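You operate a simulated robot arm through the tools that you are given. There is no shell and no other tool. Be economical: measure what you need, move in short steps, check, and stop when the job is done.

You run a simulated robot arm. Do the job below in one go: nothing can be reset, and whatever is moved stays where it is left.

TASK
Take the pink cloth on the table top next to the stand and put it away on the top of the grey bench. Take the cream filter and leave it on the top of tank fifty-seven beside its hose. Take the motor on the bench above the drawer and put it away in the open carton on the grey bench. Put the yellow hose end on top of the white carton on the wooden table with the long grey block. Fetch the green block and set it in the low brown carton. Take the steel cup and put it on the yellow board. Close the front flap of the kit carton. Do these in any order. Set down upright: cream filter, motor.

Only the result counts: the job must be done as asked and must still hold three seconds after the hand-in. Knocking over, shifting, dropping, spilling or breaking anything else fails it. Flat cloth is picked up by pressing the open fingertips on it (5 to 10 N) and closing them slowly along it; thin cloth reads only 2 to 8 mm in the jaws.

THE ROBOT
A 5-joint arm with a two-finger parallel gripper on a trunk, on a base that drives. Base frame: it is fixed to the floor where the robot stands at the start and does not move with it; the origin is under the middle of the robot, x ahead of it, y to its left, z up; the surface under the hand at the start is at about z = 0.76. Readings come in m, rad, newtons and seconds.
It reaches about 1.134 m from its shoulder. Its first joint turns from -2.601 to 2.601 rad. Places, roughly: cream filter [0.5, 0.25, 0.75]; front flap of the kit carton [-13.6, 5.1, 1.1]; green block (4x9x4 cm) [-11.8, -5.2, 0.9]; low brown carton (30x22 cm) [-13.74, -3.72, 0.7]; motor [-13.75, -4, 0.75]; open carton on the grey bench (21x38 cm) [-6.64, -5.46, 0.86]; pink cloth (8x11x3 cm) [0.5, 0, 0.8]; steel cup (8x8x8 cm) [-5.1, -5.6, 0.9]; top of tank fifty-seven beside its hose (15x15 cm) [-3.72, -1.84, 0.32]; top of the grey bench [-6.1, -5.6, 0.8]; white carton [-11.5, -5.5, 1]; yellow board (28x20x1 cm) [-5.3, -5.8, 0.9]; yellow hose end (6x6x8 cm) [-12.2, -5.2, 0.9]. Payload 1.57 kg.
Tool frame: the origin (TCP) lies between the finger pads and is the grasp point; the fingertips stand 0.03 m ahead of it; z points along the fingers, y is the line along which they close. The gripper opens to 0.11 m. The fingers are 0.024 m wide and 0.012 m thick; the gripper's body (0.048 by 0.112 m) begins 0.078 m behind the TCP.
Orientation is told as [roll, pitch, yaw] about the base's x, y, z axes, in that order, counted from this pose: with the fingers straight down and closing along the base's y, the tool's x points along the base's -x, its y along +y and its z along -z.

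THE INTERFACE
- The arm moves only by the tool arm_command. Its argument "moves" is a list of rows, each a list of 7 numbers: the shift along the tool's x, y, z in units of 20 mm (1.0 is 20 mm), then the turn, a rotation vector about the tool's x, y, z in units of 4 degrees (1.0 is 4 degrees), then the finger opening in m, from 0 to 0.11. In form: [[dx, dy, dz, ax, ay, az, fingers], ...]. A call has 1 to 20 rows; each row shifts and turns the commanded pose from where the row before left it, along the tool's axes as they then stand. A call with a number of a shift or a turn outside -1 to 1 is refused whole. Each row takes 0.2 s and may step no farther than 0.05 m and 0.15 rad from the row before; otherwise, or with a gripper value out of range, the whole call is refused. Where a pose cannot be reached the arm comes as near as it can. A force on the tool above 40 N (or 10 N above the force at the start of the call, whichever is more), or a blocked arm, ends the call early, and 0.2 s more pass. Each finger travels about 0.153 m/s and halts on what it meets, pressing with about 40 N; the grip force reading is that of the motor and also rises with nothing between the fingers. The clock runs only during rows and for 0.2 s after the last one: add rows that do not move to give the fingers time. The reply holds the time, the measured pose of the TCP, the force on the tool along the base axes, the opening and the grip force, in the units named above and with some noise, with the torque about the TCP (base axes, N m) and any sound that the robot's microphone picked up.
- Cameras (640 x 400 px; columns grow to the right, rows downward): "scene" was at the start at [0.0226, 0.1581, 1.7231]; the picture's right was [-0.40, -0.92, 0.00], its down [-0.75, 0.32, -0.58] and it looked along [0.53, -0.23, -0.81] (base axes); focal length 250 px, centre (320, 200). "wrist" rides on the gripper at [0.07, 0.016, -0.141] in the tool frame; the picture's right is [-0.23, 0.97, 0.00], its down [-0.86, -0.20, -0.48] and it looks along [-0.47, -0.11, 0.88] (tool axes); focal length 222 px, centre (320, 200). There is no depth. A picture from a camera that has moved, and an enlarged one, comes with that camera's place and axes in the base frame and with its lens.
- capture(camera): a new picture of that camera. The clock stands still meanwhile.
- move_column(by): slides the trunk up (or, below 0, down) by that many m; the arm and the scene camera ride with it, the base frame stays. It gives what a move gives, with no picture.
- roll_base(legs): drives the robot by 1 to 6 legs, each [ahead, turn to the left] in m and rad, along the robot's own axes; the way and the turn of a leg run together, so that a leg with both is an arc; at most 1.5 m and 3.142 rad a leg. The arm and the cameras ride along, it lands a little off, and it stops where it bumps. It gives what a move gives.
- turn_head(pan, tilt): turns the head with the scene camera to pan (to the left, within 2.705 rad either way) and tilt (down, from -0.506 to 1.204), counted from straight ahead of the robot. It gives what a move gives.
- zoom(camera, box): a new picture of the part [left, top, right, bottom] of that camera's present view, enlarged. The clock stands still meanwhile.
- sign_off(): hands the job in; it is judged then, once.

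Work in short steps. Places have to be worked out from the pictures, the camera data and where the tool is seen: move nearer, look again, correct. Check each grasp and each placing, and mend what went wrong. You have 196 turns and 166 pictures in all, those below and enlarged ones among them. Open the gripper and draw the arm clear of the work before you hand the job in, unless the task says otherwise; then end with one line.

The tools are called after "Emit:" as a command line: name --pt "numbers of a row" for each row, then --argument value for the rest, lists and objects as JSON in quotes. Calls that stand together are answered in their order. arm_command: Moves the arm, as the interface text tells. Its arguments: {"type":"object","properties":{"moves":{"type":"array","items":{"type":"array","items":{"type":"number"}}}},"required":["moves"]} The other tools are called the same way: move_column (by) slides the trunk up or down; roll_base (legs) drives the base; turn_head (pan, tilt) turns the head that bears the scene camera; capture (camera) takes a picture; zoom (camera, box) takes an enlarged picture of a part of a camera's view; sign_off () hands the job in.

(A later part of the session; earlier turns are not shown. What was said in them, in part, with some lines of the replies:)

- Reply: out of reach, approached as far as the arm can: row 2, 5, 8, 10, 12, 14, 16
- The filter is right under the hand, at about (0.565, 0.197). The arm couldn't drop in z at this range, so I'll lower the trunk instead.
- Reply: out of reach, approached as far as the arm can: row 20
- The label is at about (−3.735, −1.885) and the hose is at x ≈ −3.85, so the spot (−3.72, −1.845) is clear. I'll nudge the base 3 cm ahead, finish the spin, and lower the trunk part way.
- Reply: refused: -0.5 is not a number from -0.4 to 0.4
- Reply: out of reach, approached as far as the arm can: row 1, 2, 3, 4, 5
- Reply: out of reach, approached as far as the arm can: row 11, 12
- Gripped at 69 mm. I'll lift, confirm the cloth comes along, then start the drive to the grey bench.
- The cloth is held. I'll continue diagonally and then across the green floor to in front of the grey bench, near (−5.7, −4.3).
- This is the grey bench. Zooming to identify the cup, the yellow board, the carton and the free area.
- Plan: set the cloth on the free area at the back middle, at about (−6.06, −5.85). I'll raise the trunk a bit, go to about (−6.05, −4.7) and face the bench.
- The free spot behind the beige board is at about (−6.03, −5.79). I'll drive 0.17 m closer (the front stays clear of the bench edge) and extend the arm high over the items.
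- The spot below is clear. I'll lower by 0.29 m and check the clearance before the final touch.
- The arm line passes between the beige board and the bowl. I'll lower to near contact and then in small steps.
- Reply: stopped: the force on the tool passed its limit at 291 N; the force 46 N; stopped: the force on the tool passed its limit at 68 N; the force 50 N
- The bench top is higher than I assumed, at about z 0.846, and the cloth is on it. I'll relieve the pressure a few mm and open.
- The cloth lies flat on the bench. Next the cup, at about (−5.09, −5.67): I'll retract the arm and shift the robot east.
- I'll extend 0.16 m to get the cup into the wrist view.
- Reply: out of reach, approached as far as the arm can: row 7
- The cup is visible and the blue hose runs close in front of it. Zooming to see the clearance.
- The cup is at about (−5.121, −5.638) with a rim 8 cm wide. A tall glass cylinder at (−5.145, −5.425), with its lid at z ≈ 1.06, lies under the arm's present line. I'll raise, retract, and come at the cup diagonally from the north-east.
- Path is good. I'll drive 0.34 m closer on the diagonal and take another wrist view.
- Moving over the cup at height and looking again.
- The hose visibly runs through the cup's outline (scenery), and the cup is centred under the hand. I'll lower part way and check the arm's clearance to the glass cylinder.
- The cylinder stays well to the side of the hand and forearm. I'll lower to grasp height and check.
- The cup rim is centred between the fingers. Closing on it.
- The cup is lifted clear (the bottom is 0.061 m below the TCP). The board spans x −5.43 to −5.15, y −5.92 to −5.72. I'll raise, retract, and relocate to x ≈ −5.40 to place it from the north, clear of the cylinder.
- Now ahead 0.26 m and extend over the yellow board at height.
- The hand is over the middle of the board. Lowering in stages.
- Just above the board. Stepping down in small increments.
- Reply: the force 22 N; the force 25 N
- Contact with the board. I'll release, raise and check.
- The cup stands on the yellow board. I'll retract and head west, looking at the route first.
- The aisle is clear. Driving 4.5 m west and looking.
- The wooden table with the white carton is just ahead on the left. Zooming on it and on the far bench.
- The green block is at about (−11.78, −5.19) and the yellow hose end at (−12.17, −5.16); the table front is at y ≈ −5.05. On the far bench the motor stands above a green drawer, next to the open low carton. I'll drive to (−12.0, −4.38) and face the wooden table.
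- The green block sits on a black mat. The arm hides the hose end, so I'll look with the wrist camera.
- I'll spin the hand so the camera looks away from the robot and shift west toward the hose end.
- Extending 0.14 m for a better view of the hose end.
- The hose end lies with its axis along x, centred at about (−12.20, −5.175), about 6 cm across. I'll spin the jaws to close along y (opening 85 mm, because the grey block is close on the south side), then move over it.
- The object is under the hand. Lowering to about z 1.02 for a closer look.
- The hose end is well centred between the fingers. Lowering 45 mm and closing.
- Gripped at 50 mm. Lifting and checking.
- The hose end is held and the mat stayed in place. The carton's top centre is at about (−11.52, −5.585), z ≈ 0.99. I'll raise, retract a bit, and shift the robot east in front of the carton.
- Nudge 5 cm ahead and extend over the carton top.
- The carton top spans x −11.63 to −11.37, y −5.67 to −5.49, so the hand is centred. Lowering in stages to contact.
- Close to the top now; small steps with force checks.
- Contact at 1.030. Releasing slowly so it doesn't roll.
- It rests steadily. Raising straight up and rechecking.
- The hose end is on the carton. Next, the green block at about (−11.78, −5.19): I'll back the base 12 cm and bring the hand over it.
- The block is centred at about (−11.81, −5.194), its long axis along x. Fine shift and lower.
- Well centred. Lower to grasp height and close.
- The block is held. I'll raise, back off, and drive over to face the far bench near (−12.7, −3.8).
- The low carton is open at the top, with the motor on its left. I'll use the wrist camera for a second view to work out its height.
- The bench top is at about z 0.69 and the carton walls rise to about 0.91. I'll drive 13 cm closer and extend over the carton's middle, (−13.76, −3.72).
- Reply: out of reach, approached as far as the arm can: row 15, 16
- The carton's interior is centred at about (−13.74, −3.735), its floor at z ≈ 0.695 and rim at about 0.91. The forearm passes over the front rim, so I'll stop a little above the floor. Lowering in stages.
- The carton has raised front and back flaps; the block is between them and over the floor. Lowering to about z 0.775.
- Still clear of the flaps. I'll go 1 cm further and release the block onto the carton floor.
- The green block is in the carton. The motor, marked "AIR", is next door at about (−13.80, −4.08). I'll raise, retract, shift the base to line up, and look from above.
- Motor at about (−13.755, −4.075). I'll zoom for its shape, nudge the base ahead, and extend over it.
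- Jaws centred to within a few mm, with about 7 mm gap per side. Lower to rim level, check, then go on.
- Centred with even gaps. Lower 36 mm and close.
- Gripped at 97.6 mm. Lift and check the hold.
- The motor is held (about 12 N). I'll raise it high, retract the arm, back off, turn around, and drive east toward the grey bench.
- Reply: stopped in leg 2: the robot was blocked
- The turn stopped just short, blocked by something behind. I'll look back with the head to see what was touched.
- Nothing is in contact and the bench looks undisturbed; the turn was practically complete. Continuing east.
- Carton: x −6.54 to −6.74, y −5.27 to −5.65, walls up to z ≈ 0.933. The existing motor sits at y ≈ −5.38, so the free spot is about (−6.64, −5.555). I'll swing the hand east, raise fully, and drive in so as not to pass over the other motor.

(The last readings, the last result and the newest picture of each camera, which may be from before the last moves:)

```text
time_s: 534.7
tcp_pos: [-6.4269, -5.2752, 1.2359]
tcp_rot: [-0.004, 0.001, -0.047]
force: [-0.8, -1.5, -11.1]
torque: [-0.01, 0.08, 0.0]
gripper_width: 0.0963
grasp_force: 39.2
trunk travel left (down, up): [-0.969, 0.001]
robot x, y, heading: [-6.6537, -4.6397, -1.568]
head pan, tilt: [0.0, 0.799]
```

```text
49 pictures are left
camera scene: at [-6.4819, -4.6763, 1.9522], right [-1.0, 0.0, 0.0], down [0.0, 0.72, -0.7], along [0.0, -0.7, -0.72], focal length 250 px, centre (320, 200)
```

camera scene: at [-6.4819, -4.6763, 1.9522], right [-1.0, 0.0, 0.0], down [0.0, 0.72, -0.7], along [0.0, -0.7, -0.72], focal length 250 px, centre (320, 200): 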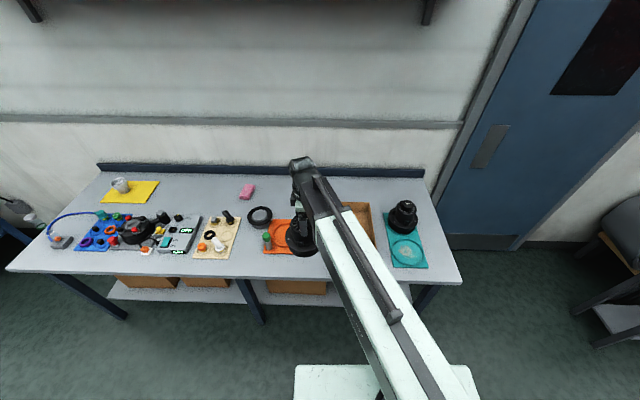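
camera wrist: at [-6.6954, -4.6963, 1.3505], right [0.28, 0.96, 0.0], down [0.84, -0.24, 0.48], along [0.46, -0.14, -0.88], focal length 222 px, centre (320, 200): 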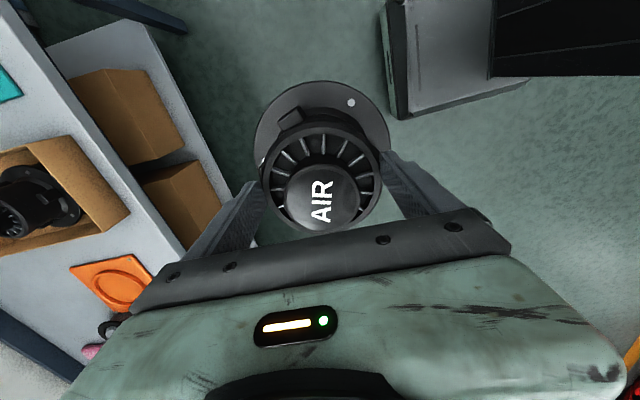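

Extending back at the side, then sliding west over the free half of the carton.

Emit:
arm_command --pt "0 -1 0 0 0 0 0.08" --pt "0 -1 0 0 0 0 0.08" --pt "0 -1 0 0 0 0 0.08" --pt "0 -1 0 0 0 0 0.08" --pt "0 -1 0 0 0 0 0.08" --pt "0 -1 0 0 0 0 0.08" --pt "0 -1 0 0 0 0 0.08" --pt "0 -1 0 0 0 0 0.08" --pt "0 -1 0 0 0 0 0.08" --pt "0 -1 0 0 0 0 0.08" --pt "0 -1 0 0 0 0 0.08" --pt "0 -1 0 0 0 0 0.08" --pt "0 -1 0 0 0 0 0.08" --pt "0 -1 0 0 0 0 0.08"

Emit:
arm_command --pt "1 0 0 0 0 0 0.08" --pt "1 0 0 0 0 0 0.08" --pt "1 0 0 0 0 0 0.08" --pt "1 0 0 0 0 0 0.08" --pt "1 0 0 0 0 0 0.08" --pt "1 0 0 0 0 0 0.08" --pt "1 0 0 0 0 0 0.08" --pt "1 0 0 0 0 0 0.08" --pt "1 0 0 0 0 0 0.08" --pt "1 0 0 0 0 0 0.08"

Emit:
capture --camera "wrist"

Emit:
zoom --camera "scene" --box '[260, 120, 460, 245]'

```text
time_s: 537.7
tcp_pos: [-6.4398, -5.5555, 1.234]
tcp_rot: [-0.004, 0.002, -0.047]
force: [-0.4, -0.5, -11.9]
torque: [0.04, 0.08, 0.02]
gripper_width: 0.0961
grasp_force: 40.0
trunk travel left (down, up): [-0.969, 0.001]
robot x, y, heading: [-6.6523, -4.6374, -1.57]
head pan, tilt: [0.0, 0.799]
```

```text
time_s: 539.9
tcp_pos: [-6.6399, -5.5452, 1.2338]
tcp_rot: [-0.003, 0.002, -0.047]
force: [-0.3, -0.7, -11.5]
torque: [0.04, 0.08, 0.0]
gripper_width: 0.0961
grasp_force: 40.1
trunk travel left (down, up): [-0.969, 0.001]
robot x, y, heading: [-6.6562, -4.6402, -1.567]
head pan, tilt: [0.0, 0.799]
```

```text
48 pictures are left
camera wrist: at [-6.7072, -5.5242, 1.375], right [0.27, 0.96, 0.0], down [0.85, -0.24, 0.48], along [0.46, -0.13, -0.88], focal length 222 px, centre (320, 200)
```

wrist: 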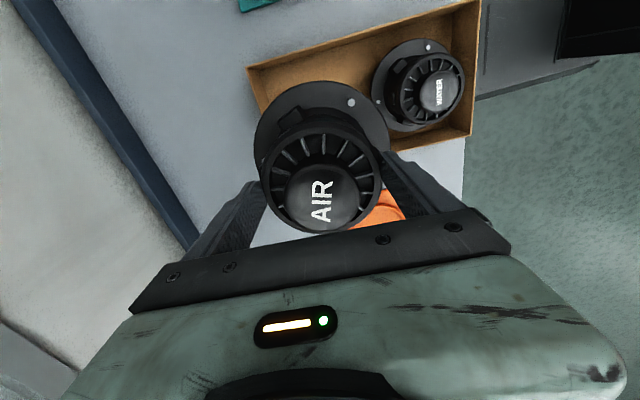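

```text
3.20 times, centred on (360, 182) of scene
camera zoom: at [-6.4828, -4.676, 1.9523], right [-1.0, 0.0, 0.0], down [0.0, 0.72, -0.7], along [0.0, -0.7, -0.72], focal length 800 px, centre (192, 256)
```

zoom: 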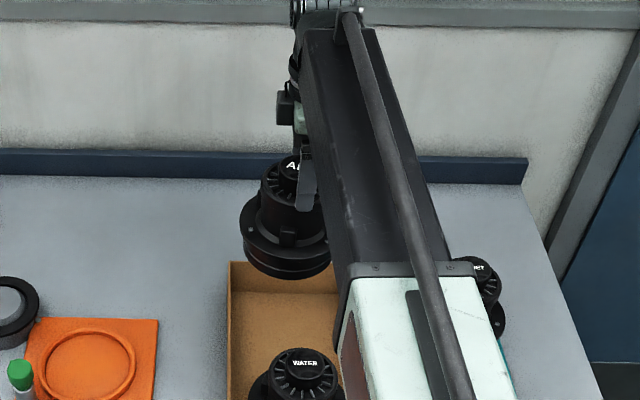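

The carton's inner space and the "WATER" motor at (−6.644, −5.364) put the ideal centre at about (−6.642, −5.538). Small correction, then lower in stages.

Emit:
arm_command --pt "0.1 0.33 0 0 0 0 0.08" --pt "0 0 0 0 0 0 0.08"

Emit:
move_column --by -0.13

Emit:
capture --camera "wrist"

Emit:
zoom --camera "scene" --box '[260, 120, 460, 245]'

```text
time_s: 540.5
tcp_pos: [-6.6418, -5.5367, 1.2337]
tcp_rot: [-0.002, 0.002, -0.046]
force: [-0.4, -0.3, -11.5]
torque: [0.0, 0.07, 0.0]
gripper_width: 0.0963
grasp_force: 39.6
trunk travel left (down, up): [-0.969, 0.001]
robot x, y, heading: [-6.6532, -4.6421, -1.568]
head pan, tilt: [0.0, 0.799]
```

```text
time_s: 542.1
tcp_pos: [-6.6424, -5.5366, 1.1043]
tcp_rot: [-0.004, 0.0, -0.045]
force: [0.3, 0.0, -11.5]
torque: [0.01, 0.1, 0.01]
gripper_width: 0.0964
grasp_force: 39.7
trunk travel left (down, up): [-0.839, 0.131]
robot x, y, heading: [-6.6504, -4.6408, -1.567]
head pan, tilt: [0.0, 0.799]
```

```text
46 pictures are left
camera wrist: at [-6.7094, -5.5166, 1.2451], right [0.27, 0.96, 0.0], down [0.85, -0.24, 0.48], along [0.46, -0.13, -0.88], focal length 222 px, centre (320, 200)
```

wrist: 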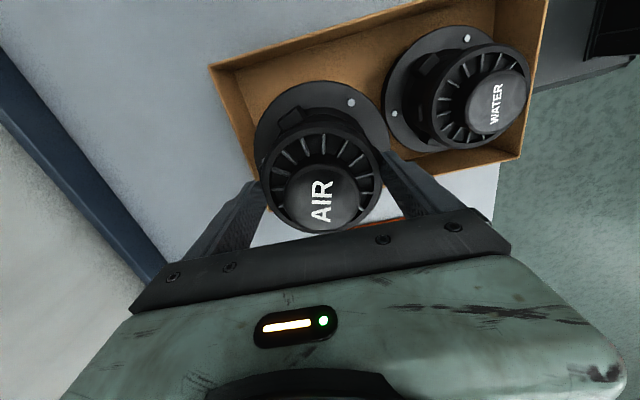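

```text
3.20 times, centred on (360, 182) of scene
camera zoom: at [-6.4824, -4.6757, 1.8223], right [-1.0, 0.0, 0.0], down [0.0, 0.72, -0.7], along [0.0, -0.7, -0.72], focal length 800 px, centre (192, 256)
```

zoom: 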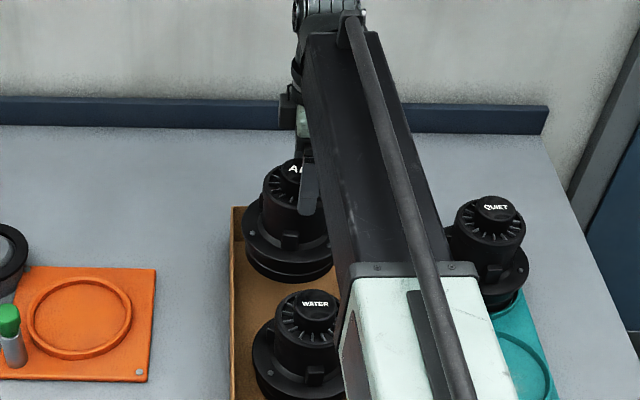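

Clearances are 2–3 cm all round. Lowering to just above the carton floor.

Emit:
move_column --by -0.085

Emit:
move_column --by -0.01

Emit:
capture --camera "wrist"

```text
time_s: 543.3
tcp_pos: [-6.643, -5.5376, 1.0197]
tcp_rot: [-0.002, 0.002, -0.046]
force: [1.4, 0.1, -7.3]
torque: [0.17, 0.19, -0.07]
gripper_width: 0.0964
grasp_force: 39.8
trunk travel left (down, up): [-0.754, 0.216]
robot x, y, heading: [-6.6565, -4.6363, -1.565]
head pan, tilt: [0.0, 0.799]
```

```text
time_s: 543.9
tcp_pos: [-6.6424, -5.5351, 1.0126]
tcp_rot: [-0.005, 0.001, -0.048]
force: [1.5, -10.7, 30.7]
torque: [-0.13, -0.17, -0.1]
gripper_width: 0.0966
grasp_force: 40.4
trunk travel left (down, up): [-0.744, 0.226]
robot x, y, heading: [-6.6499, -4.6385, -1.571]
head pan, tilt: [0.0, 0.799]
```

```text
44 pictures are left
camera wrist: at [-6.7093, -5.5139, 1.1527], right [0.27, 0.96, -0.01], down [0.85, -0.24, 0.48], along [0.46, -0.14, -0.88], focal length 222 px, centre (320, 200)
```

wrist: 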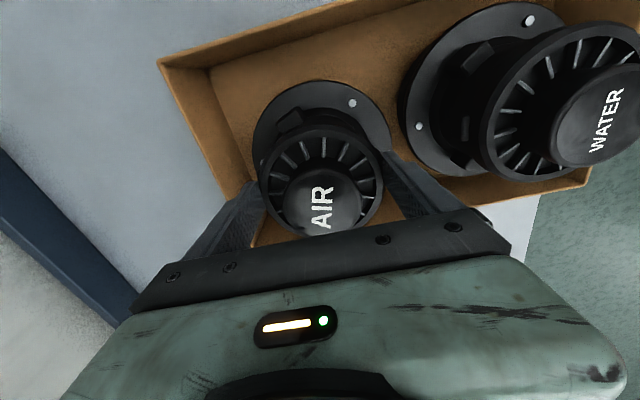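

Contact on the carton floor, with the motor inside the walls. Easing up slightly and releasing.

Emit:
move_column --by 0.003

Emit:
arm_command --pt "0 0 0 0 0 0 0.098" --pt "0 0 0 0 0 0 0.102" --pt "0 0 0 0 0 0 0.106" --pt "0 0 0 0 0 0 0.11" --pt "0 0 0 0 0 0 0.11"

Emit:
capture --camera "wrist"

```text
time_s: 544.4
tcp_pos: [-6.6425, -5.5358, 1.0129]
tcp_rot: [-0.003, 0.001, -0.046]
force: [-0.3, 0.9, -11.0]
torque: [0.05, 0.06, 0.01]
gripper_width: 0.0966
grasp_force: 39.9
trunk travel left (down, up): [-0.747, 0.223]
robot x, y, heading: [-6.653, -4.6402, -1.572]
head pan, tilt: [0.0, 0.799]
```

```text
time_s: 545.6
tcp_pos: [-6.6419, -5.5372, 1.0137]
tcp_rot: [-0.005, 0.0, -0.046]
force: [-0.1, 0.3, -0.5]
torque: [0.01, 0.0, -0.01]
gripper_width: 0.1101
grasp_force: 0.0
trunk travel left (down, up): [-0.747, 0.223]
robot x, y, heading: [-6.6525, -4.6395, -1.573]
head pan, tilt: [0.0, 0.799]
```

```text
43 pictures are left
camera wrist: at [-6.7093, -5.5156, 1.154], right [0.27, 0.96, -0.01], down [0.85, -0.24, 0.48], along [0.46, -0.13, -0.88], focal length 222 px, centre (320, 200)
```

wrist: 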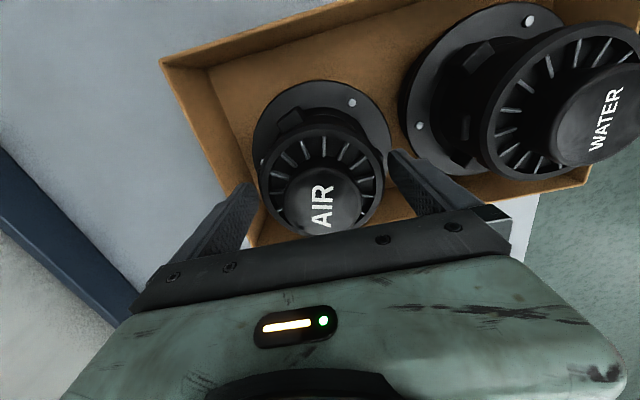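

Standing upright. Raise straight up and check.

Emit:
move_column --by 0.05

Emit:
move_column --by 0.17

Emit:
capture --camera "wrist"

```text
time_s: 546.5
tcp_pos: [-6.641, -5.5371, 1.0632]
tcp_rot: [-0.005, 0.003, -0.048]
force: [-0.9, 0.3, 0.1]
torque: [-0.03, -0.02, 0.0]
gripper_width: 0.1101
grasp_force: 0.0
trunk travel left (down, up): [-0.797, 0.173]
robot x, y, heading: [-6.6552, -4.6416, -1.567]
head pan, tilt: [0.0, 0.799]
```

```text
time_s: 548.5
tcp_pos: [-6.642, -5.5369, 1.2347]
tcp_rot: [-0.005, 0.0, -0.047]
force: [0.9, 1.1, -0.2]
torque: [-0.02, 0.03, -0.01]
gripper_width: 0.1096
grasp_force: 0.1
trunk travel left (down, up): [-0.967, 0.003]
robot x, y, heading: [-6.6556, -4.642, -1.571]
head pan, tilt: [0.0, 0.799]
```

```text
42 pictures are left
camera wrist: at [-6.7093, -5.5156, 1.3739], right [0.27, 0.96, -0.01], down [0.85, -0.24, 0.48], along [0.46, -0.13, -0.88], focal length 222 px, centre (320, 200)
```

wrist: 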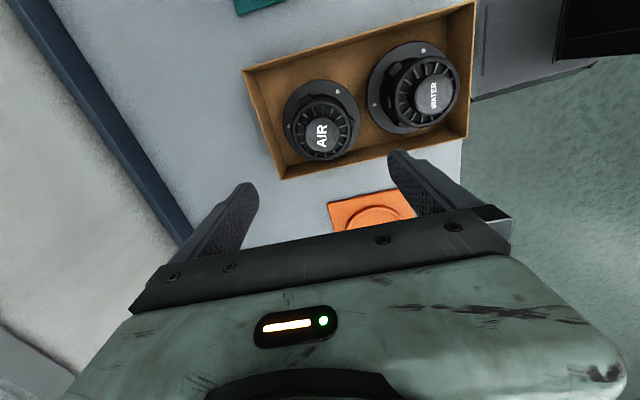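

The motor stands upright in the carton beside the other one. Last task: the kit carton flap at about (−13.6, 5.1). I'll retract and take the known route back east, then look for the aisle to the north.

Emit:
arm_command --pt "0 1 0 0 0 0 0.06" --pt "0 1 0 0 0 0 0.06" --pt "0 1 0 0 0 0 0.06" --pt "0 1 0 0 0 0 0.06" --pt "0 1 0 0 0 0 0.06" --pt "0 1 0 0 0 0 0.06" --pt "0 1 0 0 0 0 0.06" --pt "0 1 0 0 0 0 0.06" --pt "0 1 0 0 0 0 0.06" --pt "0 1 0 0 0 0 0.06" --pt "0 1 0 0 0 0 0.06" --pt "0 1 0 0 0 0 0.06" --pt "0 1 0 0 0 0 0.06" --pt "0 1 0 0 0 0 0.06" --pt "0 1 0 0 0 0 0.06"

Emit:
roll_base --legs '[[-0.45, 0], [0, 1.78], [1.3, 0], [1.3, 0]]'

Emit:
turn_head --pan 1.2 --tilt 0.2

Emit:
capture --camera "scene"

```text
time_s: 551.6
tcp_pos: [-6.6273, -5.2355, 1.2351]
tcp_rot: [-0.004, 0.002, -0.046]
force: [0.4, 0.0, 0.3]
torque: [0.02, 0.03, 0.0]
gripper_width: 0.0596
grasp_force: 0.0
out of reach, approached as far as the arm can: row 11, 14
trunk travel left (down, up): [-0.967, 0.003]
robot x, y, heading: [-6.6555, -4.6396, -1.569]
head pan, tilt: [0.0, 0.799]
```

```text
time_s: 571.0
tcp_pos: [-3.5219, -3.4851, 1.2331]
tcp_rot: [-0.005, 0.001, 1.727]
force: [0.4, 0.2, -0.3]
torque: [0.0, 0.03, -0.01]
gripper_width: 0.0599
grasp_force: 0.0
trunk travel left (down, up): [-0.967, 0.003]
robot x, y, heading: [-4.0954, -3.6359, 0.208]
head pan, tilt: [0.0, 0.799]
```

```text
time_s: 572.4
tcp_pos: [-3.5206, -3.4842, 1.2343]
tcp_rot: [-0.006, 0.002, 1.727]
force: [-0.4, -0.2, 0.5]
torque: [0.0, -0.01, 0.0]
gripper_width: 0.06
grasp_force: 0.1
trunk travel left (down, up): [-0.967, 0.003]
robot x, y, heading: [-4.0984, -3.632, 0.209]
head pan, tilt: [1.201, 0.201]
```

```text
41 pictures are left
camera scene: at [-4.1623, -3.3818, 2.004], right [0.99, -0.16, 0.0], down [-0.03, -0.2, -0.98], along [0.16, 0.97, -0.2], focal length 250 px, centre (320, 200)
```

scene: 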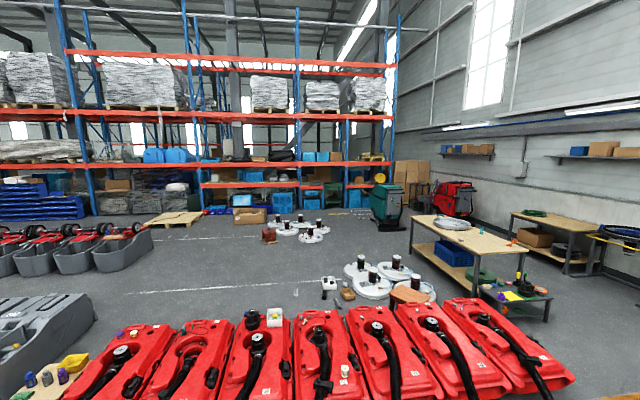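

Good overview: racks at y ≥ 4, and an aisle at y ≈ 2.5–3.5 leading west. The way round is via the start corridor. Continuing.

Emit:
roll_base --legs '[[1.3, 0], [1.3, 0], [0, 0.6], [0.85, 0], [0.8, 0], [0, 0.76]]'

```text
time_s: 596.7
tcp_pos: [-0.397, -1.379, 1.2341]
tcp_rot: [-0.008, 0.001, 3.071]
force: [0.8, -0.5, -0.1]
torque: [0.06, -0.02, 0.01]
gripper_width: 0.0598
grasp_force: 0.0
trunk travel left (down, up): [-0.967, 0.003]
robot x, y, heading: [-0.3788, -1.9744, 1.543]
head pan, tilt: [1.201, 0.201]
```

Emit:
roll_base --legs '[[1.5, 0.01], [1.5, 0]]'

Emit:
turn_head --pan 0.9 --tilt 0.35

Emit:
capture --camera "scene"

```text
time_s: 611.3
tcp_pos: [-0.2679, 1.6383, 1.2337]
tcp_rot: [-0.007, 0.002, 3.038]
force: [0.5, 1.0, 0.7]
torque: [-0.01, 0.02, 0.03]
gripper_width: 0.0602
grasp_force: 0.1
trunk travel left (down, up): [-0.967, 0.003]
robot x, y, heading: [-0.2657, 1.0425, 1.516]
head pan, tilt: [1.201, 0.201]
```

```text
time_s: 612.1
tcp_pos: [-0.2692, 1.6376, 1.2329]
tcp_rot: [-0.004, 0.002, 3.039]
force: [-0.6, -0.3, -0.2]
torque: [-0.03, 0.01, 0.01]
gripper_width: 0.0598
grasp_force: 0.1
trunk travel left (down, up): [-0.967, 0.003]
robot x, y, heading: [-0.2672, 1.0394, 1.511]
head pan, tilt: [0.901, 0.351]
```

```text
40 pictures are left
camera scene: at [-0.5099, 1.0696, 1.99], right [0.67, 0.75, 0.0], down [0.26, -0.23, -0.94], along [-0.7, 0.63, -0.34], focal length 250 px, centre (320, 200)
```

scene: 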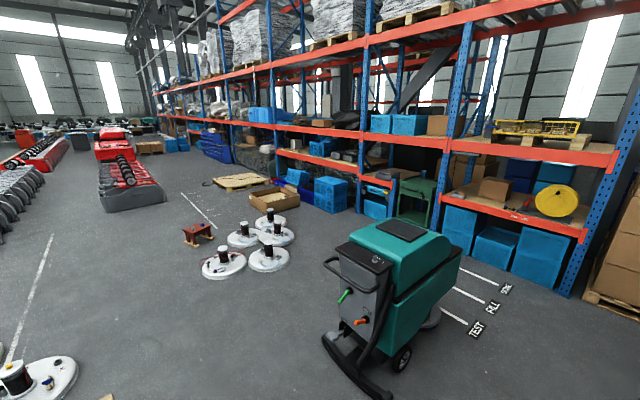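

The way west: pass between the table and the green scrubber at y ≈ 1.4, then between the discs at y ≈ 1.2.

Emit:
roll_base --legs '[[0.36, 0], [0, 1.64], [0.9, 0], [0.85, 0], [0, 0.1], [1.3, 0]]'

Emit:
turn_head --pan -0.3 --tilt 0.35

Emit:
capture --camera "scene"

```text
time_s: 633.6
tcp_pos: [-3.959, 1.4206, 1.234]
tcp_rot: [-0.005, 0.003, -1.618]
force: [1.0, 1.2, 0.1]
torque: [-0.04, -0.02, -0.01]
gripper_width: 0.0597
grasp_force: 0.0
trunk travel left (down, up): [-0.967, 0.003]
robot x, y, heading: [-3.3653, 1.4532, 3.13]
head pan, tilt: [0.901, 0.351]
```

```text
time_s: 635.0
tcp_pos: [-3.9599, 1.4205, 1.2334]
tcp_rot: [-0.005, 0.002, -1.618]
force: [0.5, 0.8, -0.5]
torque: [-0.02, -0.01, 0.02]
gripper_width: 0.06
grasp_force: 0.1
trunk travel left (down, up): [-0.967, 0.003]
robot x, y, heading: [-3.3676, 1.4548, 3.132]
head pan, tilt: [-0.3, 0.351]
```

```text
39 pictures are left
camera scene: at [-3.4079, 1.3128, 1.99], right [0.3, 0.95, 0.0], down [0.33, -0.1, -0.94], along [-0.89, 0.29, -0.34], focal length 250 px, centre (320, 200)
```

scene: 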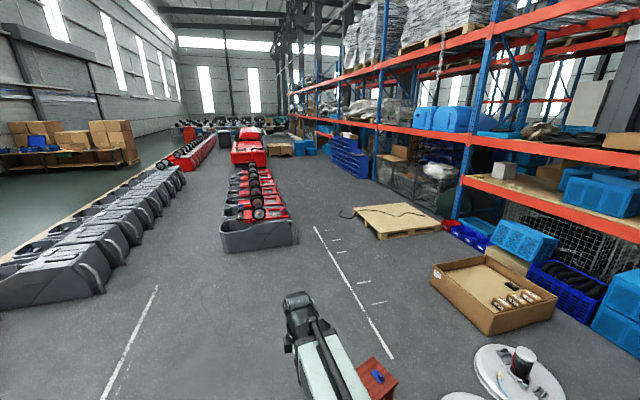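

I'll skirt the stool and enter the north aisle (centre y ≈ 2.65) between the tub row and the pallet.

Emit:
roll_base --legs '[[0.9, 0], [0.88, 0], [0, -0.76], [0.82, 0], [0.82, 0], [0, 0.76]]'

Emit:
turn_head --pan 0 --tilt 0.4

Emit:
capture --camera "scene"

```text
time_s: 656.1
tcp_pos: [-6.9204, 2.5919, 1.234]
tcp_rot: [-0.005, 0.002, -1.616]
force: [1.6, 0.3, 0.6]
torque: [-0.07, 0.03, -0.01]
gripper_width: 0.06
grasp_force: 0.0
trunk travel left (down, up): [-0.967, 0.003]
robot x, y, heading: [-6.3235, 2.6292, 3.127]
head pan, tilt: [-0.3, 0.351]
```

```text
time_s: 657.0
tcp_pos: [-6.921, 2.5908, 1.2333]
tcp_rot: [-0.005, 0.001, -1.618]
force: [-0.3, 0.8, 0.3]
torque: [0.02, 0.0, -0.01]
gripper_width: 0.0599
grasp_force: 0.1
trunk travel left (down, up): [-0.967, 0.003]
robot x, y, heading: [-6.3254, 2.6367, 3.127]
head pan, tilt: [0.0, 0.4]
```

```text
38 pictures are left
camera scene: at [-6.3757, 2.4635, 1.9855], right [0.02, 1.0, 0.0], down [0.39, -0.01, -0.92], along [-0.92, 0.01, -0.39], focal length 250 px, centre (320, 200)
```

scene: 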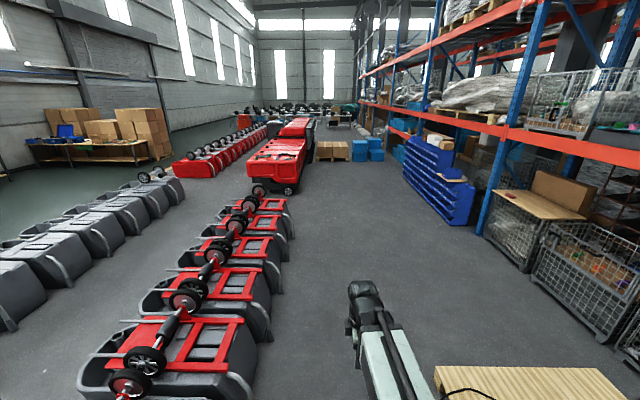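

The aisle ahead is clear. Driving 4.4 m west.

Emit:
roll_base --legs '[[1.5, 0], [1.5, 0], [1.4, 0]]'

Emit:
turn_head --pan -0.6 --tilt 0.35

Emit:
capture --camera "scene"

```text
time_s: 678.1
tcp_pos: [-11.3418, 2.7848, 1.2329]
tcp_rot: [-0.005, 0.0, -1.673]
force: [0.1, 0.1, 0.3]
torque: [0.02, 0.0, -0.03]
gripper_width: 0.0599
grasp_force: 0.2
trunk travel left (down, up): [-0.967, 0.003]
robot x, y, heading: [-10.7451, 2.7904, 3.066]
head pan, tilt: [0.0, 0.4]
```

```text
time_s: 679.1
tcp_pos: [-11.3421, 2.7852, 1.2335]
tcp_rot: [-0.006, 0.003, -1.676]
force: [0.3, 0.1, 0.9]
torque: [-0.01, 0.0, 0.0]
gripper_width: 0.0599
grasp_force: 0.2
trunk travel left (down, up): [-0.967, 0.003]
robot x, y, heading: [-10.7463, 2.7894, 3.065]
head pan, tilt: [-0.6, 0.351]
```

```text
37 pictures are left
camera scene: at [-10.785, 2.6775, 1.99], right [0.63, 0.78, 0.0], down [0.27, -0.21, -0.94], along [-0.73, 0.59, -0.34], focal length 250 px, centre (320, 200)
```

scene: 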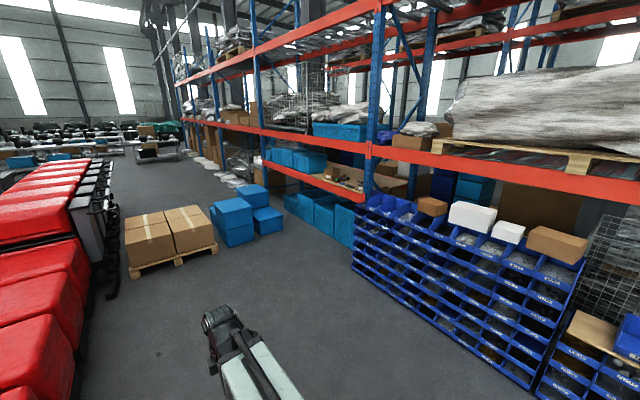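

The kit carton should be on the rack shelf at about pixel (330, 172). Zooming.

Emit:
zoom --camera "scene" --box '[260, 130, 420, 230]'

```text
4.00 times, centred on (340, 180) of scene
camera zoom: at [-10.785, 2.6775, 1.99], right [0.63, 0.78, 0.0], down [0.27, -0.21, -0.94], along [-0.73, 0.59, -0.34], focal length 1000 px, centre (240, 280)
```

zoom: 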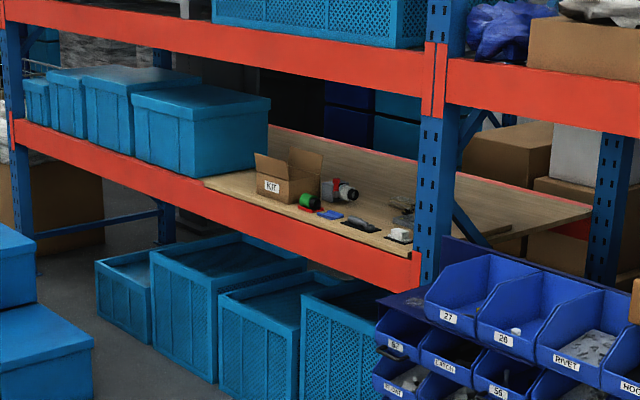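

KIT carton found on the rack shelf at about (−13.45, 5.05). I'll drive to about (−13.4, 3.6) and face it.

Emit:
roll_base --legs '[[0, -0.225], [1.36, 0], [1.36, 0], [0, -1.27]]'

Emit:
turn_head --pan 0 --tilt 0.45

Emit:
capture --camera "scene"

Emit:
zoom --camera "scene" --box '[220, 120, 420, 245]'

```text
time_s: 696.4
tcp_pos: [-13.4422, 4.148, 1.2328]
tcp_rot: [-0.005, 0.003, 3.131]
force: [-0.4, -0.2, 0.0]
torque: [0.03, 0.0, 0.06]
gripper_width: 0.0599
grasp_force: 0.1
trunk travel left (down, up): [-0.967, 0.003]
robot x, y, heading: [-13.3983, 3.5508, 1.596]
head pan, tilt: [-0.6, 0.351]
```

```text
time_s: 697.4
tcp_pos: [-13.4418, 4.1487, 1.2339]
tcp_rot: [-0.005, 0.004, 3.13]
force: [0.1, 0.1, 0.7]
torque: [0.01, 0.0, 0.03]
gripper_width: 0.06
grasp_force: 0.0
trunk travel left (down, up): [-0.967, 0.003]
robot x, y, heading: [-13.3987, 3.5549, 1.597]
head pan, tilt: [0.0, 0.45]
```

```text
35 pictures are left
camera scene: at [-13.5688, 3.5979, 1.9808], right [1.0, 0.03, 0.0], down [0.01, -0.43, -0.9], along [-0.02, 0.9, -0.44], focal length 250 px, centre (320, 200)
```

scene: 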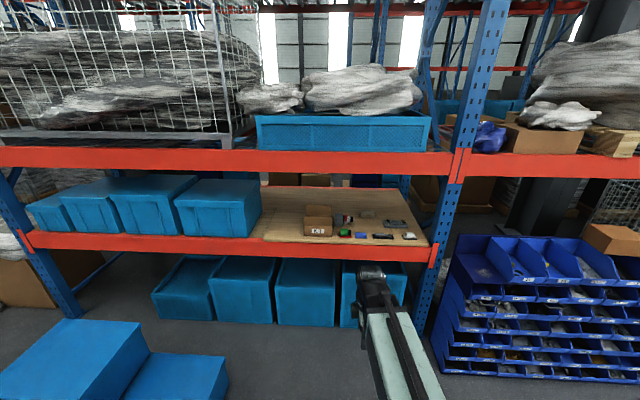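

```text
3.20 times, centred on (320, 182) of scene
camera zoom: at [-13.5688, 3.5979, 1.9808], right [1.0, 0.03, 0.0], down [0.01, -0.43, -0.9], along [-0.02, 0.9, -0.44], focal length 800 px, centre (320, 256)
```

zoom: 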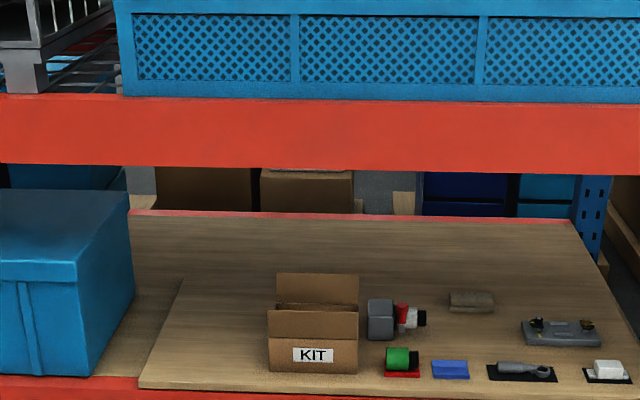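

The front flap stands up, with its hinge at about z 1.073 and top at about 1.15. I'll spin the hand so the camera looks forward, lower to fit under the upper beam, and move closer.

Emit:
arm_command --pt "0 0 0 0 0 1 0.03" --pt "0 0 0 0 0 1 0.03" --pt "0 0 0 0 0 1 0.03" --pt "0 0 0 0 0 1 0.03" --pt "0 0 0 0 0 1 0.03" --pt "0 0 0 0 0 1 0.03" --pt "0 0 0 0 0 1 0.03" --pt "0 0 0 0 0 1 0.03" --pt "0 0 0 0 0 1 0.03" --pt "0 0 0 0 0 1 0.03" --pt "0 0 0 0 0 1 0.03" --pt "0 0 0 0 0 1 0.03" --pt "0 0 0 0 0 1 0.03" --pt "0 0 0 0 0 1 0.03" --pt "0 0 0 0 0 1 0.03" --pt "0 0 0 0 0 1 0.03" --pt "0 0 0 0 0 1 0.03" --pt "0 0 0 0 0 1 0.03" --pt "0 0 0 0 0 1 0.03" --pt "0 0 0 0 0 1 0.03"

Emit:
arm_command --pt "0 0 0 0 0 1 0.03" --pt "0 0 0 0 0 1 0.03" --pt "0 0 0 0 0 0.3 0.03" --pt "0 -1 0 0 0 0 0.03" --pt "0 -1 0 0 0 0 0.03"

Emit:
move_column --by -0.06

Emit:
roll_base --legs '[[0.55, 0]]'

Emit:
capture --camera "wrist"

Emit:
capture --camera "scene"

```text
time_s: 701.6
tcp_pos: [-13.4408, 4.1483, 1.2339]
tcp_rot: [-0.003, -0.005, 1.733]
force: [0.3, 0.3, -1.0]
torque: [-0.02, -0.03, 0.0]
gripper_width: 0.0299
grasp_force: 0.0
trunk travel left (down, up): [-0.967, 0.003]
robot x, y, heading: [-13.3964, 3.5548, 1.597]
head pan, tilt: [0.0, 0.45]
```

```text
time_s: 702.8
tcp_pos: [-13.4002, 4.1472, 1.2345]
tcp_rot: [-0.001, -0.004, 1.575]
force: [0.1, 0.5, 0.1]
torque: [-0.02, 0.04, -0.02]
gripper_width: 0.0303
grasp_force: 0.0
trunk travel left (down, up): [-0.967, 0.003]
robot x, y, heading: [-13.3981, 3.5538, 1.597]
head pan, tilt: [0.0, 0.45]
```

```text
time_s: 703.8
tcp_pos: [-13.4001, 4.1468, 1.1733]
tcp_rot: [-0.001, -0.006, 1.575]
force: [-0.5, -0.8, 0.0]
torque: [0.01, 0.0, -0.01]
gripper_width: 0.03
grasp_force: 0.1
trunk travel left (down, up): [-0.907, 0.063]
robot x, y, heading: [-13.3967, 3.5506, 1.602]
head pan, tilt: [0.0, 0.45]
```

```text
time_s: 706.9
tcp_pos: [-13.4073, 4.6951, 1.1738]
tcp_rot: [-0.002, -0.006, 1.561]
force: [-0.3, 0.8, -0.4]
torque: [0.0, 0.01, -0.01]
gripper_width: 0.0301
grasp_force: 0.0
trunk travel left (down, up): [-0.907, 0.063]
robot x, y, heading: [-13.4097, 4.1022, 1.58]
head pan, tilt: [0.0, 0.45]
```

```text
33 pictures are left
camera wrist: at [-13.4229, 4.6262, 1.3134], right [-0.97, 0.24, 0.0], down [0.21, 0.85, 0.48], along [0.12, 0.47, -0.88], focal length 222 px, centre (320, 200)
```

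wrist: 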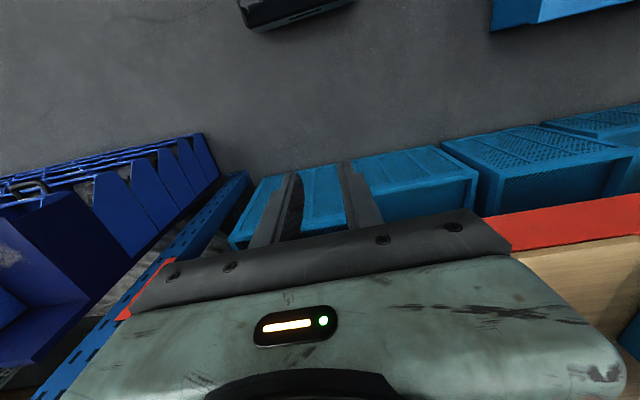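

```text
32 pictures are left
camera scene: at [-13.5811, 4.1484, 1.9208], right [1.0, 0.01, 0.0], down [0.01, -0.44, -0.9], along [-0.01, 0.9, -0.44], focal length 250 px, centre (320, 200)
```

scene: 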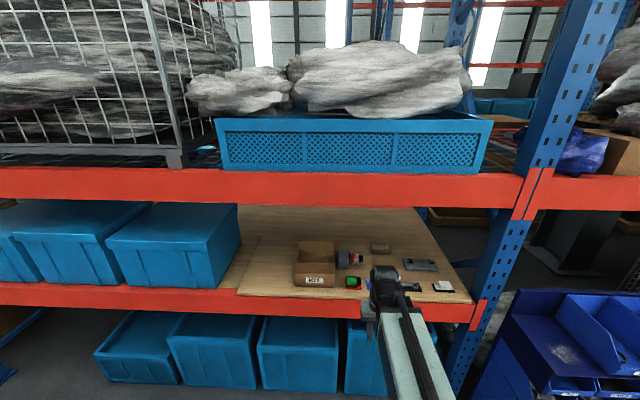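

Zooming in on the KIT carton from this nearer position to triangulate it.

Emit:
zoom --camera "scene" --box '[260, 220, 380, 295]'

```text
5.33 times, centred on (320, 258) of scene
camera zoom: at [-13.5811, 4.1484, 1.9208], right [1.0, 0.01, 0.0], down [0.01, -0.44, -0.9], along [-0.01, 0.9, -0.44], focal length 1333 px, centre (320, -107)
```

zoom: 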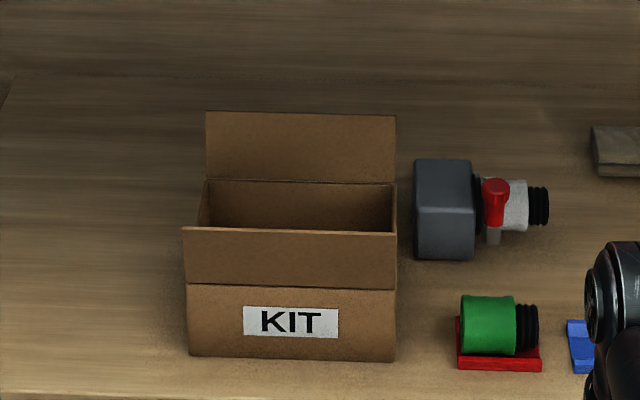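

Triangulated: hinge at y ≈ 5.12, z ≈ 1.04; flap top at y ≈ 5.10, z ≈ 1.12; flap x from −13.72 to −13.52. I'll lower the hand to tip height 1.09, drive 0.2 m closer, and place the fingertips in front of the flap.

Emit:
move_column --by -0.054

Emit:
roll_base --legs '[[0.2, 0]]'

Emit:
arm_command --pt "-0.5 0.95 0 0 0 0 0.03" --pt "-0.5 0.95 0 0 0 0 0.03" --pt "-0.5 0.95 0 0 0 0 0.03" --pt "-0.5 0.95 0 0 0 0 0.03" --pt "-0.5 0.95 0 0 0 0 0.03" --pt "-0.5 0.95 0 0 0 0 0.03" --pt "-0.5 0.95 0 0 0 0 0.03" --pt "-0.5 0.95 0 0 0 0 0.03" --pt "-0.5 0.95 0 0 0 0 0.03" --pt "-0.5 0.95 0 0 0 0 0.03" --pt "-0.5 0.95 0 0 0 0 0.03"

Emit:
capture --camera "wrist"

Emit:
capture --camera "scene"

```text
time_s: 707.9
tcp_pos: [-13.4068, 4.6964, 1.1198]
tcp_rot: [-0.003, -0.004, 1.563]
force: [-0.2, -0.7, -0.1]
torque: [0.04, 0.03, 0.02]
gripper_width: 0.0297
grasp_force: 0.0
trunk travel left (down, up): [-0.853, 0.117]
robot x, y, heading: [-13.4097, 4.1032, 1.581]
head pan, tilt: [0.0, 0.45]
```

```text
time_s: 709.5
tcp_pos: [-13.408, 4.8976, 1.1176]
tcp_rot: [-0.001, -0.004, 1.559]
force: [0.7, -0.2, 0.0]
torque: [0.0, 0.02, 0.01]
gripper_width: 0.0298
grasp_force: 0.0
trunk travel left (down, up): [-0.853, 0.117]
robot x, y, heading: [-13.4149, 4.3058, 1.582]
head pan, tilt: [0.0, 0.45]
```

```text
time_s: 711.9
tcp_pos: [-13.6167, 5.0094, 1.1198]
tcp_rot: [0.0, -0.005, 1.557]
force: [0.0, 0.4, -0.9]
torque: [0.01, 0.0, 0.0]
gripper_width: 0.0301
grasp_force: 0.0
trunk travel left (down, up): [-0.853, 0.117]
robot x, y, heading: [-13.4156, 4.306, 1.584]
head pan, tilt: [0.0, 0.45]
```

```text
30 pictures are left
camera wrist: at [-13.6337, 4.942, 1.2595], right [-0.97, 0.24, 0.0], down [0.21, 0.85, 0.48], along [0.12, 0.47, -0.88], focal length 222 px, centre (320, 200)
```

wrist: 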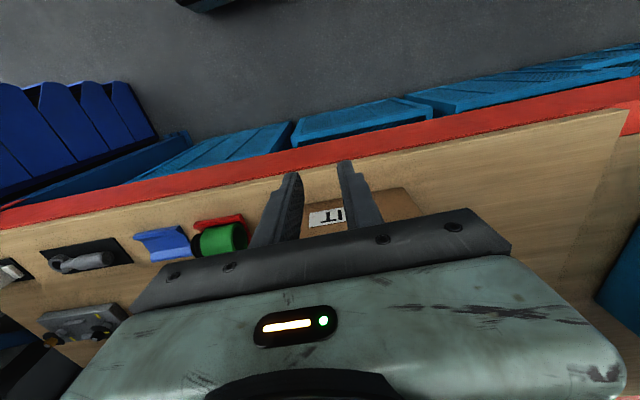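

```text
29 pictures are left
camera scene: at [-13.5841, 4.3508, 1.8668], right [1.0, 0.01, 0.0], down [0.01, -0.44, -0.9], along [-0.01, 0.9, -0.44], focal length 250 px, centre (320, 200)
```

scene: 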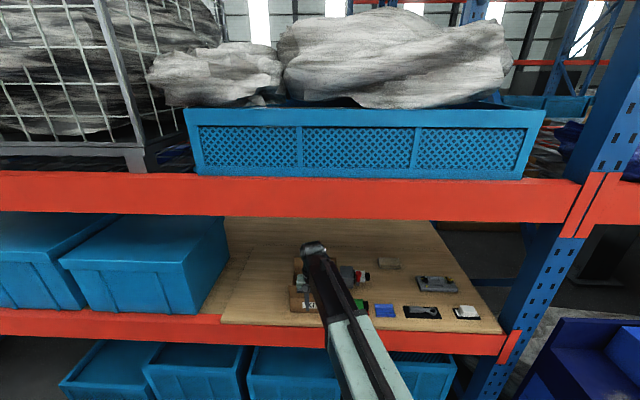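

Zooming to see the fingertips relative to the flap.

Emit:
zoom --camera "scene" --box '[260, 235, 380, 310]'

Emit:
zoom --camera "wrist" --box '[240, 140, 440, 265]'

```text
5.33 times, centred on (320, 272) of scene
camera zoom: at [-13.5841, 4.3508, 1.8668], right [1.0, 0.01, 0.0], down [0.01, -0.44, -0.9], along [-0.01, 0.9, -0.44], focal length 1333 px, centre (320, -187)
```

zoom: 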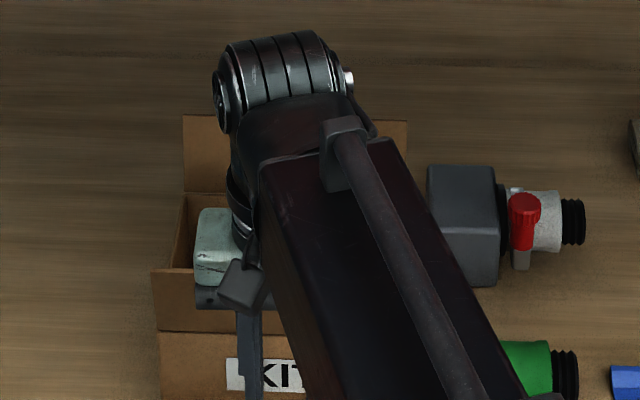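

```text
3.20 times, centred on (340, 202) of wrist
camera zoom: at [-13.6337, 4.942, 1.2595], right [-0.97, 0.24, 0.0], down [0.21, 0.85, 0.48], along [0.12, 0.47, -0.88], focal length 711 px, centre (256, 192)
```

zoom: 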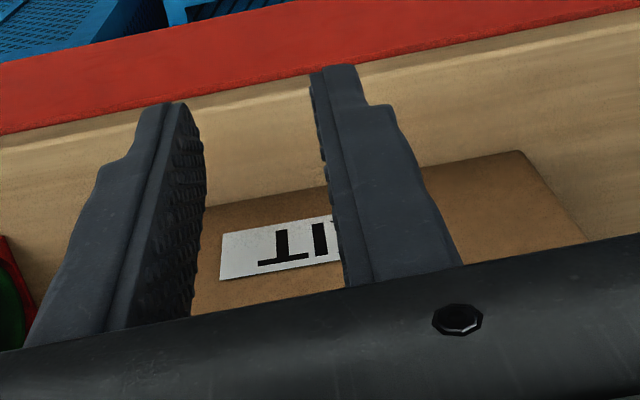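

The fingertips are in front of the flap. Pushing forward: quickly up to the flap, then 1 cm steps to tip it backwards.

Emit:
arm_command --pt "-1 0 0 0 0 0 0.03" --pt "-1 0 0 0 0 0 0.03" --pt "-1 0 0 0 0 0 0.03" --pt "-0.5 0 0 0 0 0 0.03" --pt "-0.5 0 0 0 0 0 0.03" --pt "-0.5 0 0 0 0 0 0.03" --pt "-0.5 0 0 0 0 0 0.03" --pt "-0.5 0 0 0 0 0 0.03" --pt "-0.5 0 0 0 0 0 0.03"

Emit:
zoom --camera "scene" --box '[260, 235, 380, 310]'

Emit:
capture --camera "wrist"

```text
time_s: 713.9
tcp_pos: [-13.6142, 5.1308, 1.1189]
tcp_rot: [-0.002, -0.004, 1.558]
force: [-0.3, 0.3, -0.8]
torque: [0.0, 0.0, 0.01]
gripper_width: 0.03
grasp_force: 0.0
trunk travel left (down, up): [-0.853, 0.117]
robot x, y, heading: [-13.4161, 4.3057, 1.583]
head pan, tilt: [0.0, 0.45]
```

```text
5.33 times, centred on (320, 272) of scene
camera zoom: at [-13.5839, 4.3509, 1.8668], right [1.0, 0.01, 0.0], down [0.01, -0.44, -0.9], along [-0.01, 0.9, -0.44], focal length 1333 px, centre (320, -187)
```

zoom: 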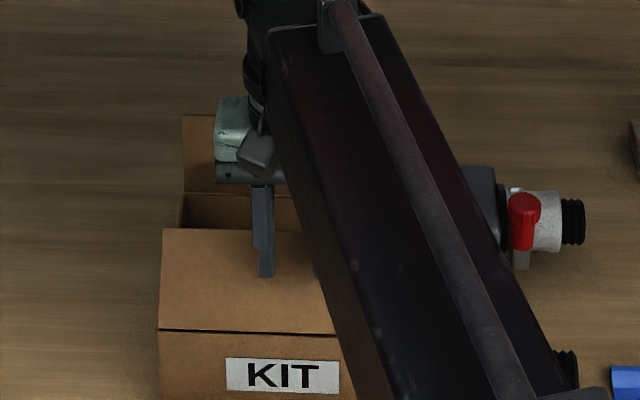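

```text
25 pictures are left
camera wrist: at [-13.6305, 5.0615, 1.2594], right [-0.97, 0.24, 0.0], down [0.21, 0.85, 0.48], along [0.12, 0.47, -0.88], focal length 222 px, centre (320, 200)
```

wrist: 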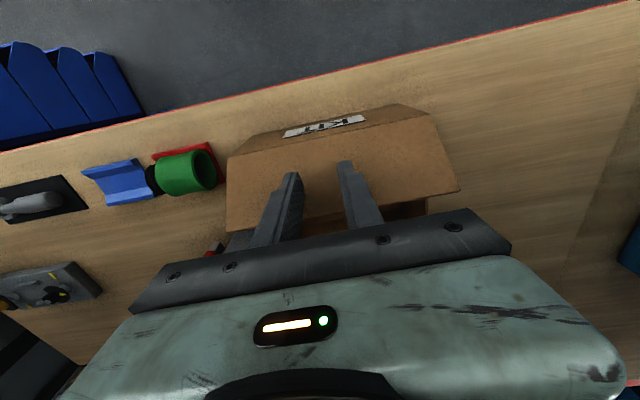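

The flap is tilting back nicely. Continue 3.5 cm and then press down with the trunk.

Emit:
arm_command --pt "-0.5 0 0 0 0 0 0.03" --pt "-0.5 0 0 0 0 0 0.03" --pt "-0.5 0 0 0 0 0 0.03" --pt "-0.3 0 0 0 0 0 0.03"

Emit:
move_column --by -0.025

Emit:
capture --camera "wrist"

```text
time_s: 714.9
tcp_pos: [-13.6156, 5.1653, 1.1195]
tcp_rot: [-0.002, -0.006, 1.56]
force: [-1.5, 0.7, -0.9]
torque: [-0.01, -0.01, 0.01]
gripper_width: 0.0302
grasp_force: 0.0
trunk travel left (down, up): [-0.853, 0.117]
robot x, y, heading: [-13.4139, 4.3041, 1.58]
head pan, tilt: [0.0, 0.45]
```

```text
time_s: 715.6
tcp_pos: [-13.6149, 5.1646, 1.0942]
tcp_rot: [-0.002, -0.005, 1.559]
force: [0.3, 0.3, 0.2]
torque: [0.01, -0.01, 0.01]
gripper_width: 0.0303
grasp_force: 0.0
trunk travel left (down, up): [-0.828, 0.142]
robot x, y, heading: [-13.41, 4.3055, 1.587]
head pan, tilt: [0.0, 0.45]
```

```text
24 pictures are left
camera wrist: at [-13.6314, 5.0963, 1.2345], right [-0.97, 0.24, 0.0], down [0.21, 0.85, 0.48], along [0.12, 0.47, -0.88], focal length 222 px, centre (320, 200)
```

wrist: 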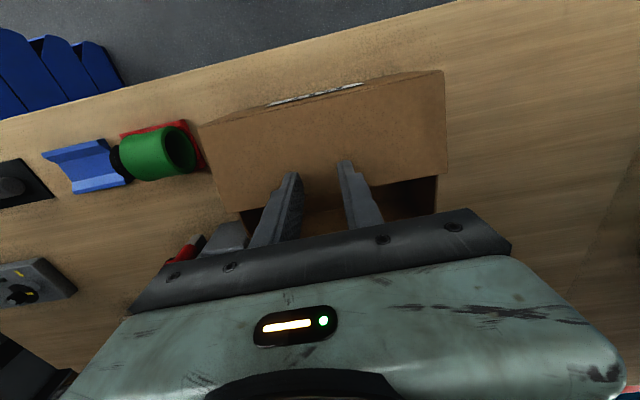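

The tips are on the flap near its free edge. Pressing down a little more toward hinge level.

Emit:
move_column --by -0.014

Emit:
move_column --by -0.006

Emit:
capture --camera "wrist"

```text
time_s: 716.2
tcp_pos: [-13.6143, 5.1663, 1.0821]
tcp_rot: [-0.001, -0.005, 1.56]
force: [1.1, -0.6, 1.0]
torque: [-0.01, 0.02, 0.01]
gripper_width: 0.0299
grasp_force: 0.0
trunk travel left (down, up): [-0.814, 0.156]
robot x, y, heading: [-13.4129, 4.3059, 1.585]
head pan, tilt: [0.0, 0.45]
```

```text
time_s: 716.7
tcp_pos: [-13.6152, 5.1654, 1.0778]
tcp_rot: [0.001, -0.012, 1.559]
force: [-0.1, -0.2, 26.5]
torque: [-0.32, 0.07, 0.06]
gripper_width: 0.0301
grasp_force: 0.1
trunk travel left (down, up): [-0.809, 0.161]
robot x, y, heading: [-13.413, 4.3067, 1.583]
head pan, tilt: [0.0, 0.45]
stopped: the force on the tool passed its limit at 49 N (the readings are from after the stop); the commanded pose is now the measured one
```

```text
23 pictures are left
camera wrist: at [-13.6312, 5.0951, 1.2178], right [-0.97, 0.24, 0.0], down [0.21, 0.85, 0.49], along [0.11, 0.48, -0.87], focal length 222 px, centre (320, 200)
```

wrist: 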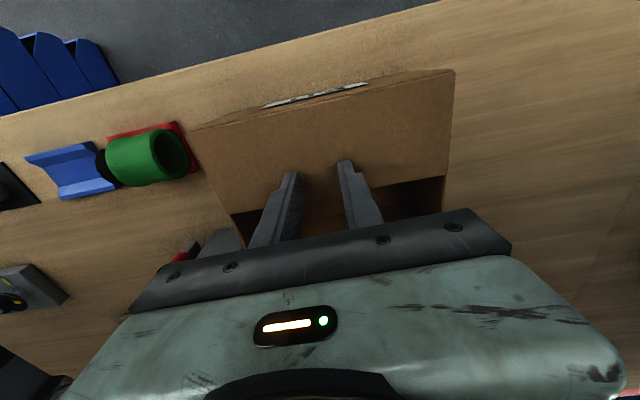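

It reached its stop — the flap is flat. I'll lift straight up and see whether it stays.

Emit:
move_column --by 0.055

Emit:
capture --camera "wrist"

```text
time_s: 717.6
tcp_pos: [-13.6158, 5.1683, 1.1292]
tcp_rot: [-0.001, -0.01, 1.559]
force: [0.7, 0.7, 0.5]
torque: [-0.03, -0.01, -0.01]
gripper_width: 0.0302
grasp_force: 0.0
trunk travel left (down, up): [-0.864, 0.106]
robot x, y, heading: [-13.4117, 4.3022, 1.581]
head pan, tilt: [0.0, 0.45]
```

```text
22 pictures are left
camera wrist: at [-13.6318, 5.098, 1.2702], right [-0.97, 0.24, 0.0], down [0.21, 0.85, 0.49], along [0.12, 0.47, -0.87], focal length 222 px, centre (320, 200)
```

wrist: 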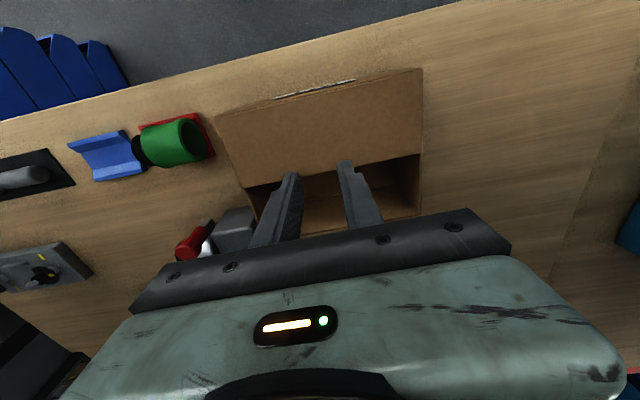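

The flap stays down. Now I'll withdraw the arm at this height, back the base off, open the gripper, and view the result.

Emit:
arm_command --pt "1 0 0 0 0 0 0.03" --pt "1 0 0 0 0 0 0.03" --pt "1 0 0 0 0 0 0.03" --pt "1 0 0 0 0 0 0.03" --pt "1 0 0 0 0 0 0.03" --pt "1 0 0 0 0 0 0.03" --pt "1 0 0 0 0 0 0.03" --pt "1 0 0 0 0 0 0.03"

Emit:
roll_base --legs '[[-0.6, 0]]'

Emit:
arm_command --pt "0 0 0 0 0 0 0.08" --pt "0 0 0 0 0 0 0.11" --pt "0 0 0 0 0 0 0.11"

Emit:
zoom --camera "scene" --box '[240, 180, 400, 280]'

```text
time_s: 719.4
tcp_pos: [-13.6183, 5.0086, 1.1301]
tcp_rot: [-0.003, -0.01, 1.559]
force: [-0.8, -0.2, -0.1]
torque: [-0.01, -0.02, 0.01]
gripper_width: 0.0303
grasp_force: 0.0
trunk travel left (down, up): [-0.864, 0.106]
robot x, y, heading: [-13.4109, 4.3009, 1.583]
head pan, tilt: [0.0, 0.45]
```

```text
time_s: 722.9
tcp_pos: [-13.6147, 4.3876, 1.1296]
tcp_rot: [-0.001, -0.012, 1.571]
force: [0.2, -0.1, -0.5]
torque: [0.01, 0.0, -0.02]
gripper_width: 0.0298
grasp_force: 0.0
trunk travel left (down, up): [-0.864, 0.106]
robot x, y, heading: [-13.406, 3.6889, 1.6]
head pan, tilt: [0.0, 0.45]
```

```text
time_s: 723.7
tcp_pos: [-13.6149, 4.3885, 1.1311]
tcp_rot: [-0.003, -0.011, 1.572]
force: [0.5, 0.2, 0.5]
torque: [0.01, 0.0, -0.02]
gripper_width: 0.1101
grasp_force: 0.1
trunk travel left (down, up): [-0.864, 0.106]
robot x, y, heading: [-13.4021, 3.6869, 1.595]
head pan, tilt: [0.0, 0.45]
```

```text
4.00 times, centred on (320, 230) of scene
camera zoom: at [-13.5735, 3.7304, 1.878], right [1.0, 0.03, 0.0], down [0.01, -0.44, -0.9], along [-0.02, 0.9, -0.44], focal length 1000 px, centre (320, 80)
```

zoom: 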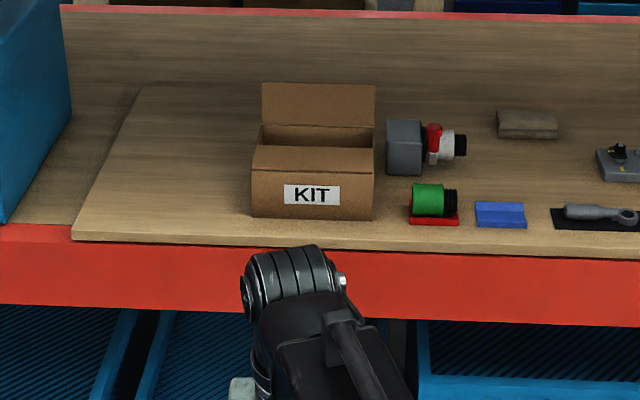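

The front flap lies flat, the carton is in place, the other six items were checked as they were placed, and the arm is clear with the gripper open. Handing in.

Emit:
sign_off

```text
The job is handed in.
```

All seven tasks are done, each checked by camera as it was finished, and the job is handed in with the gripper open and the arm clear.
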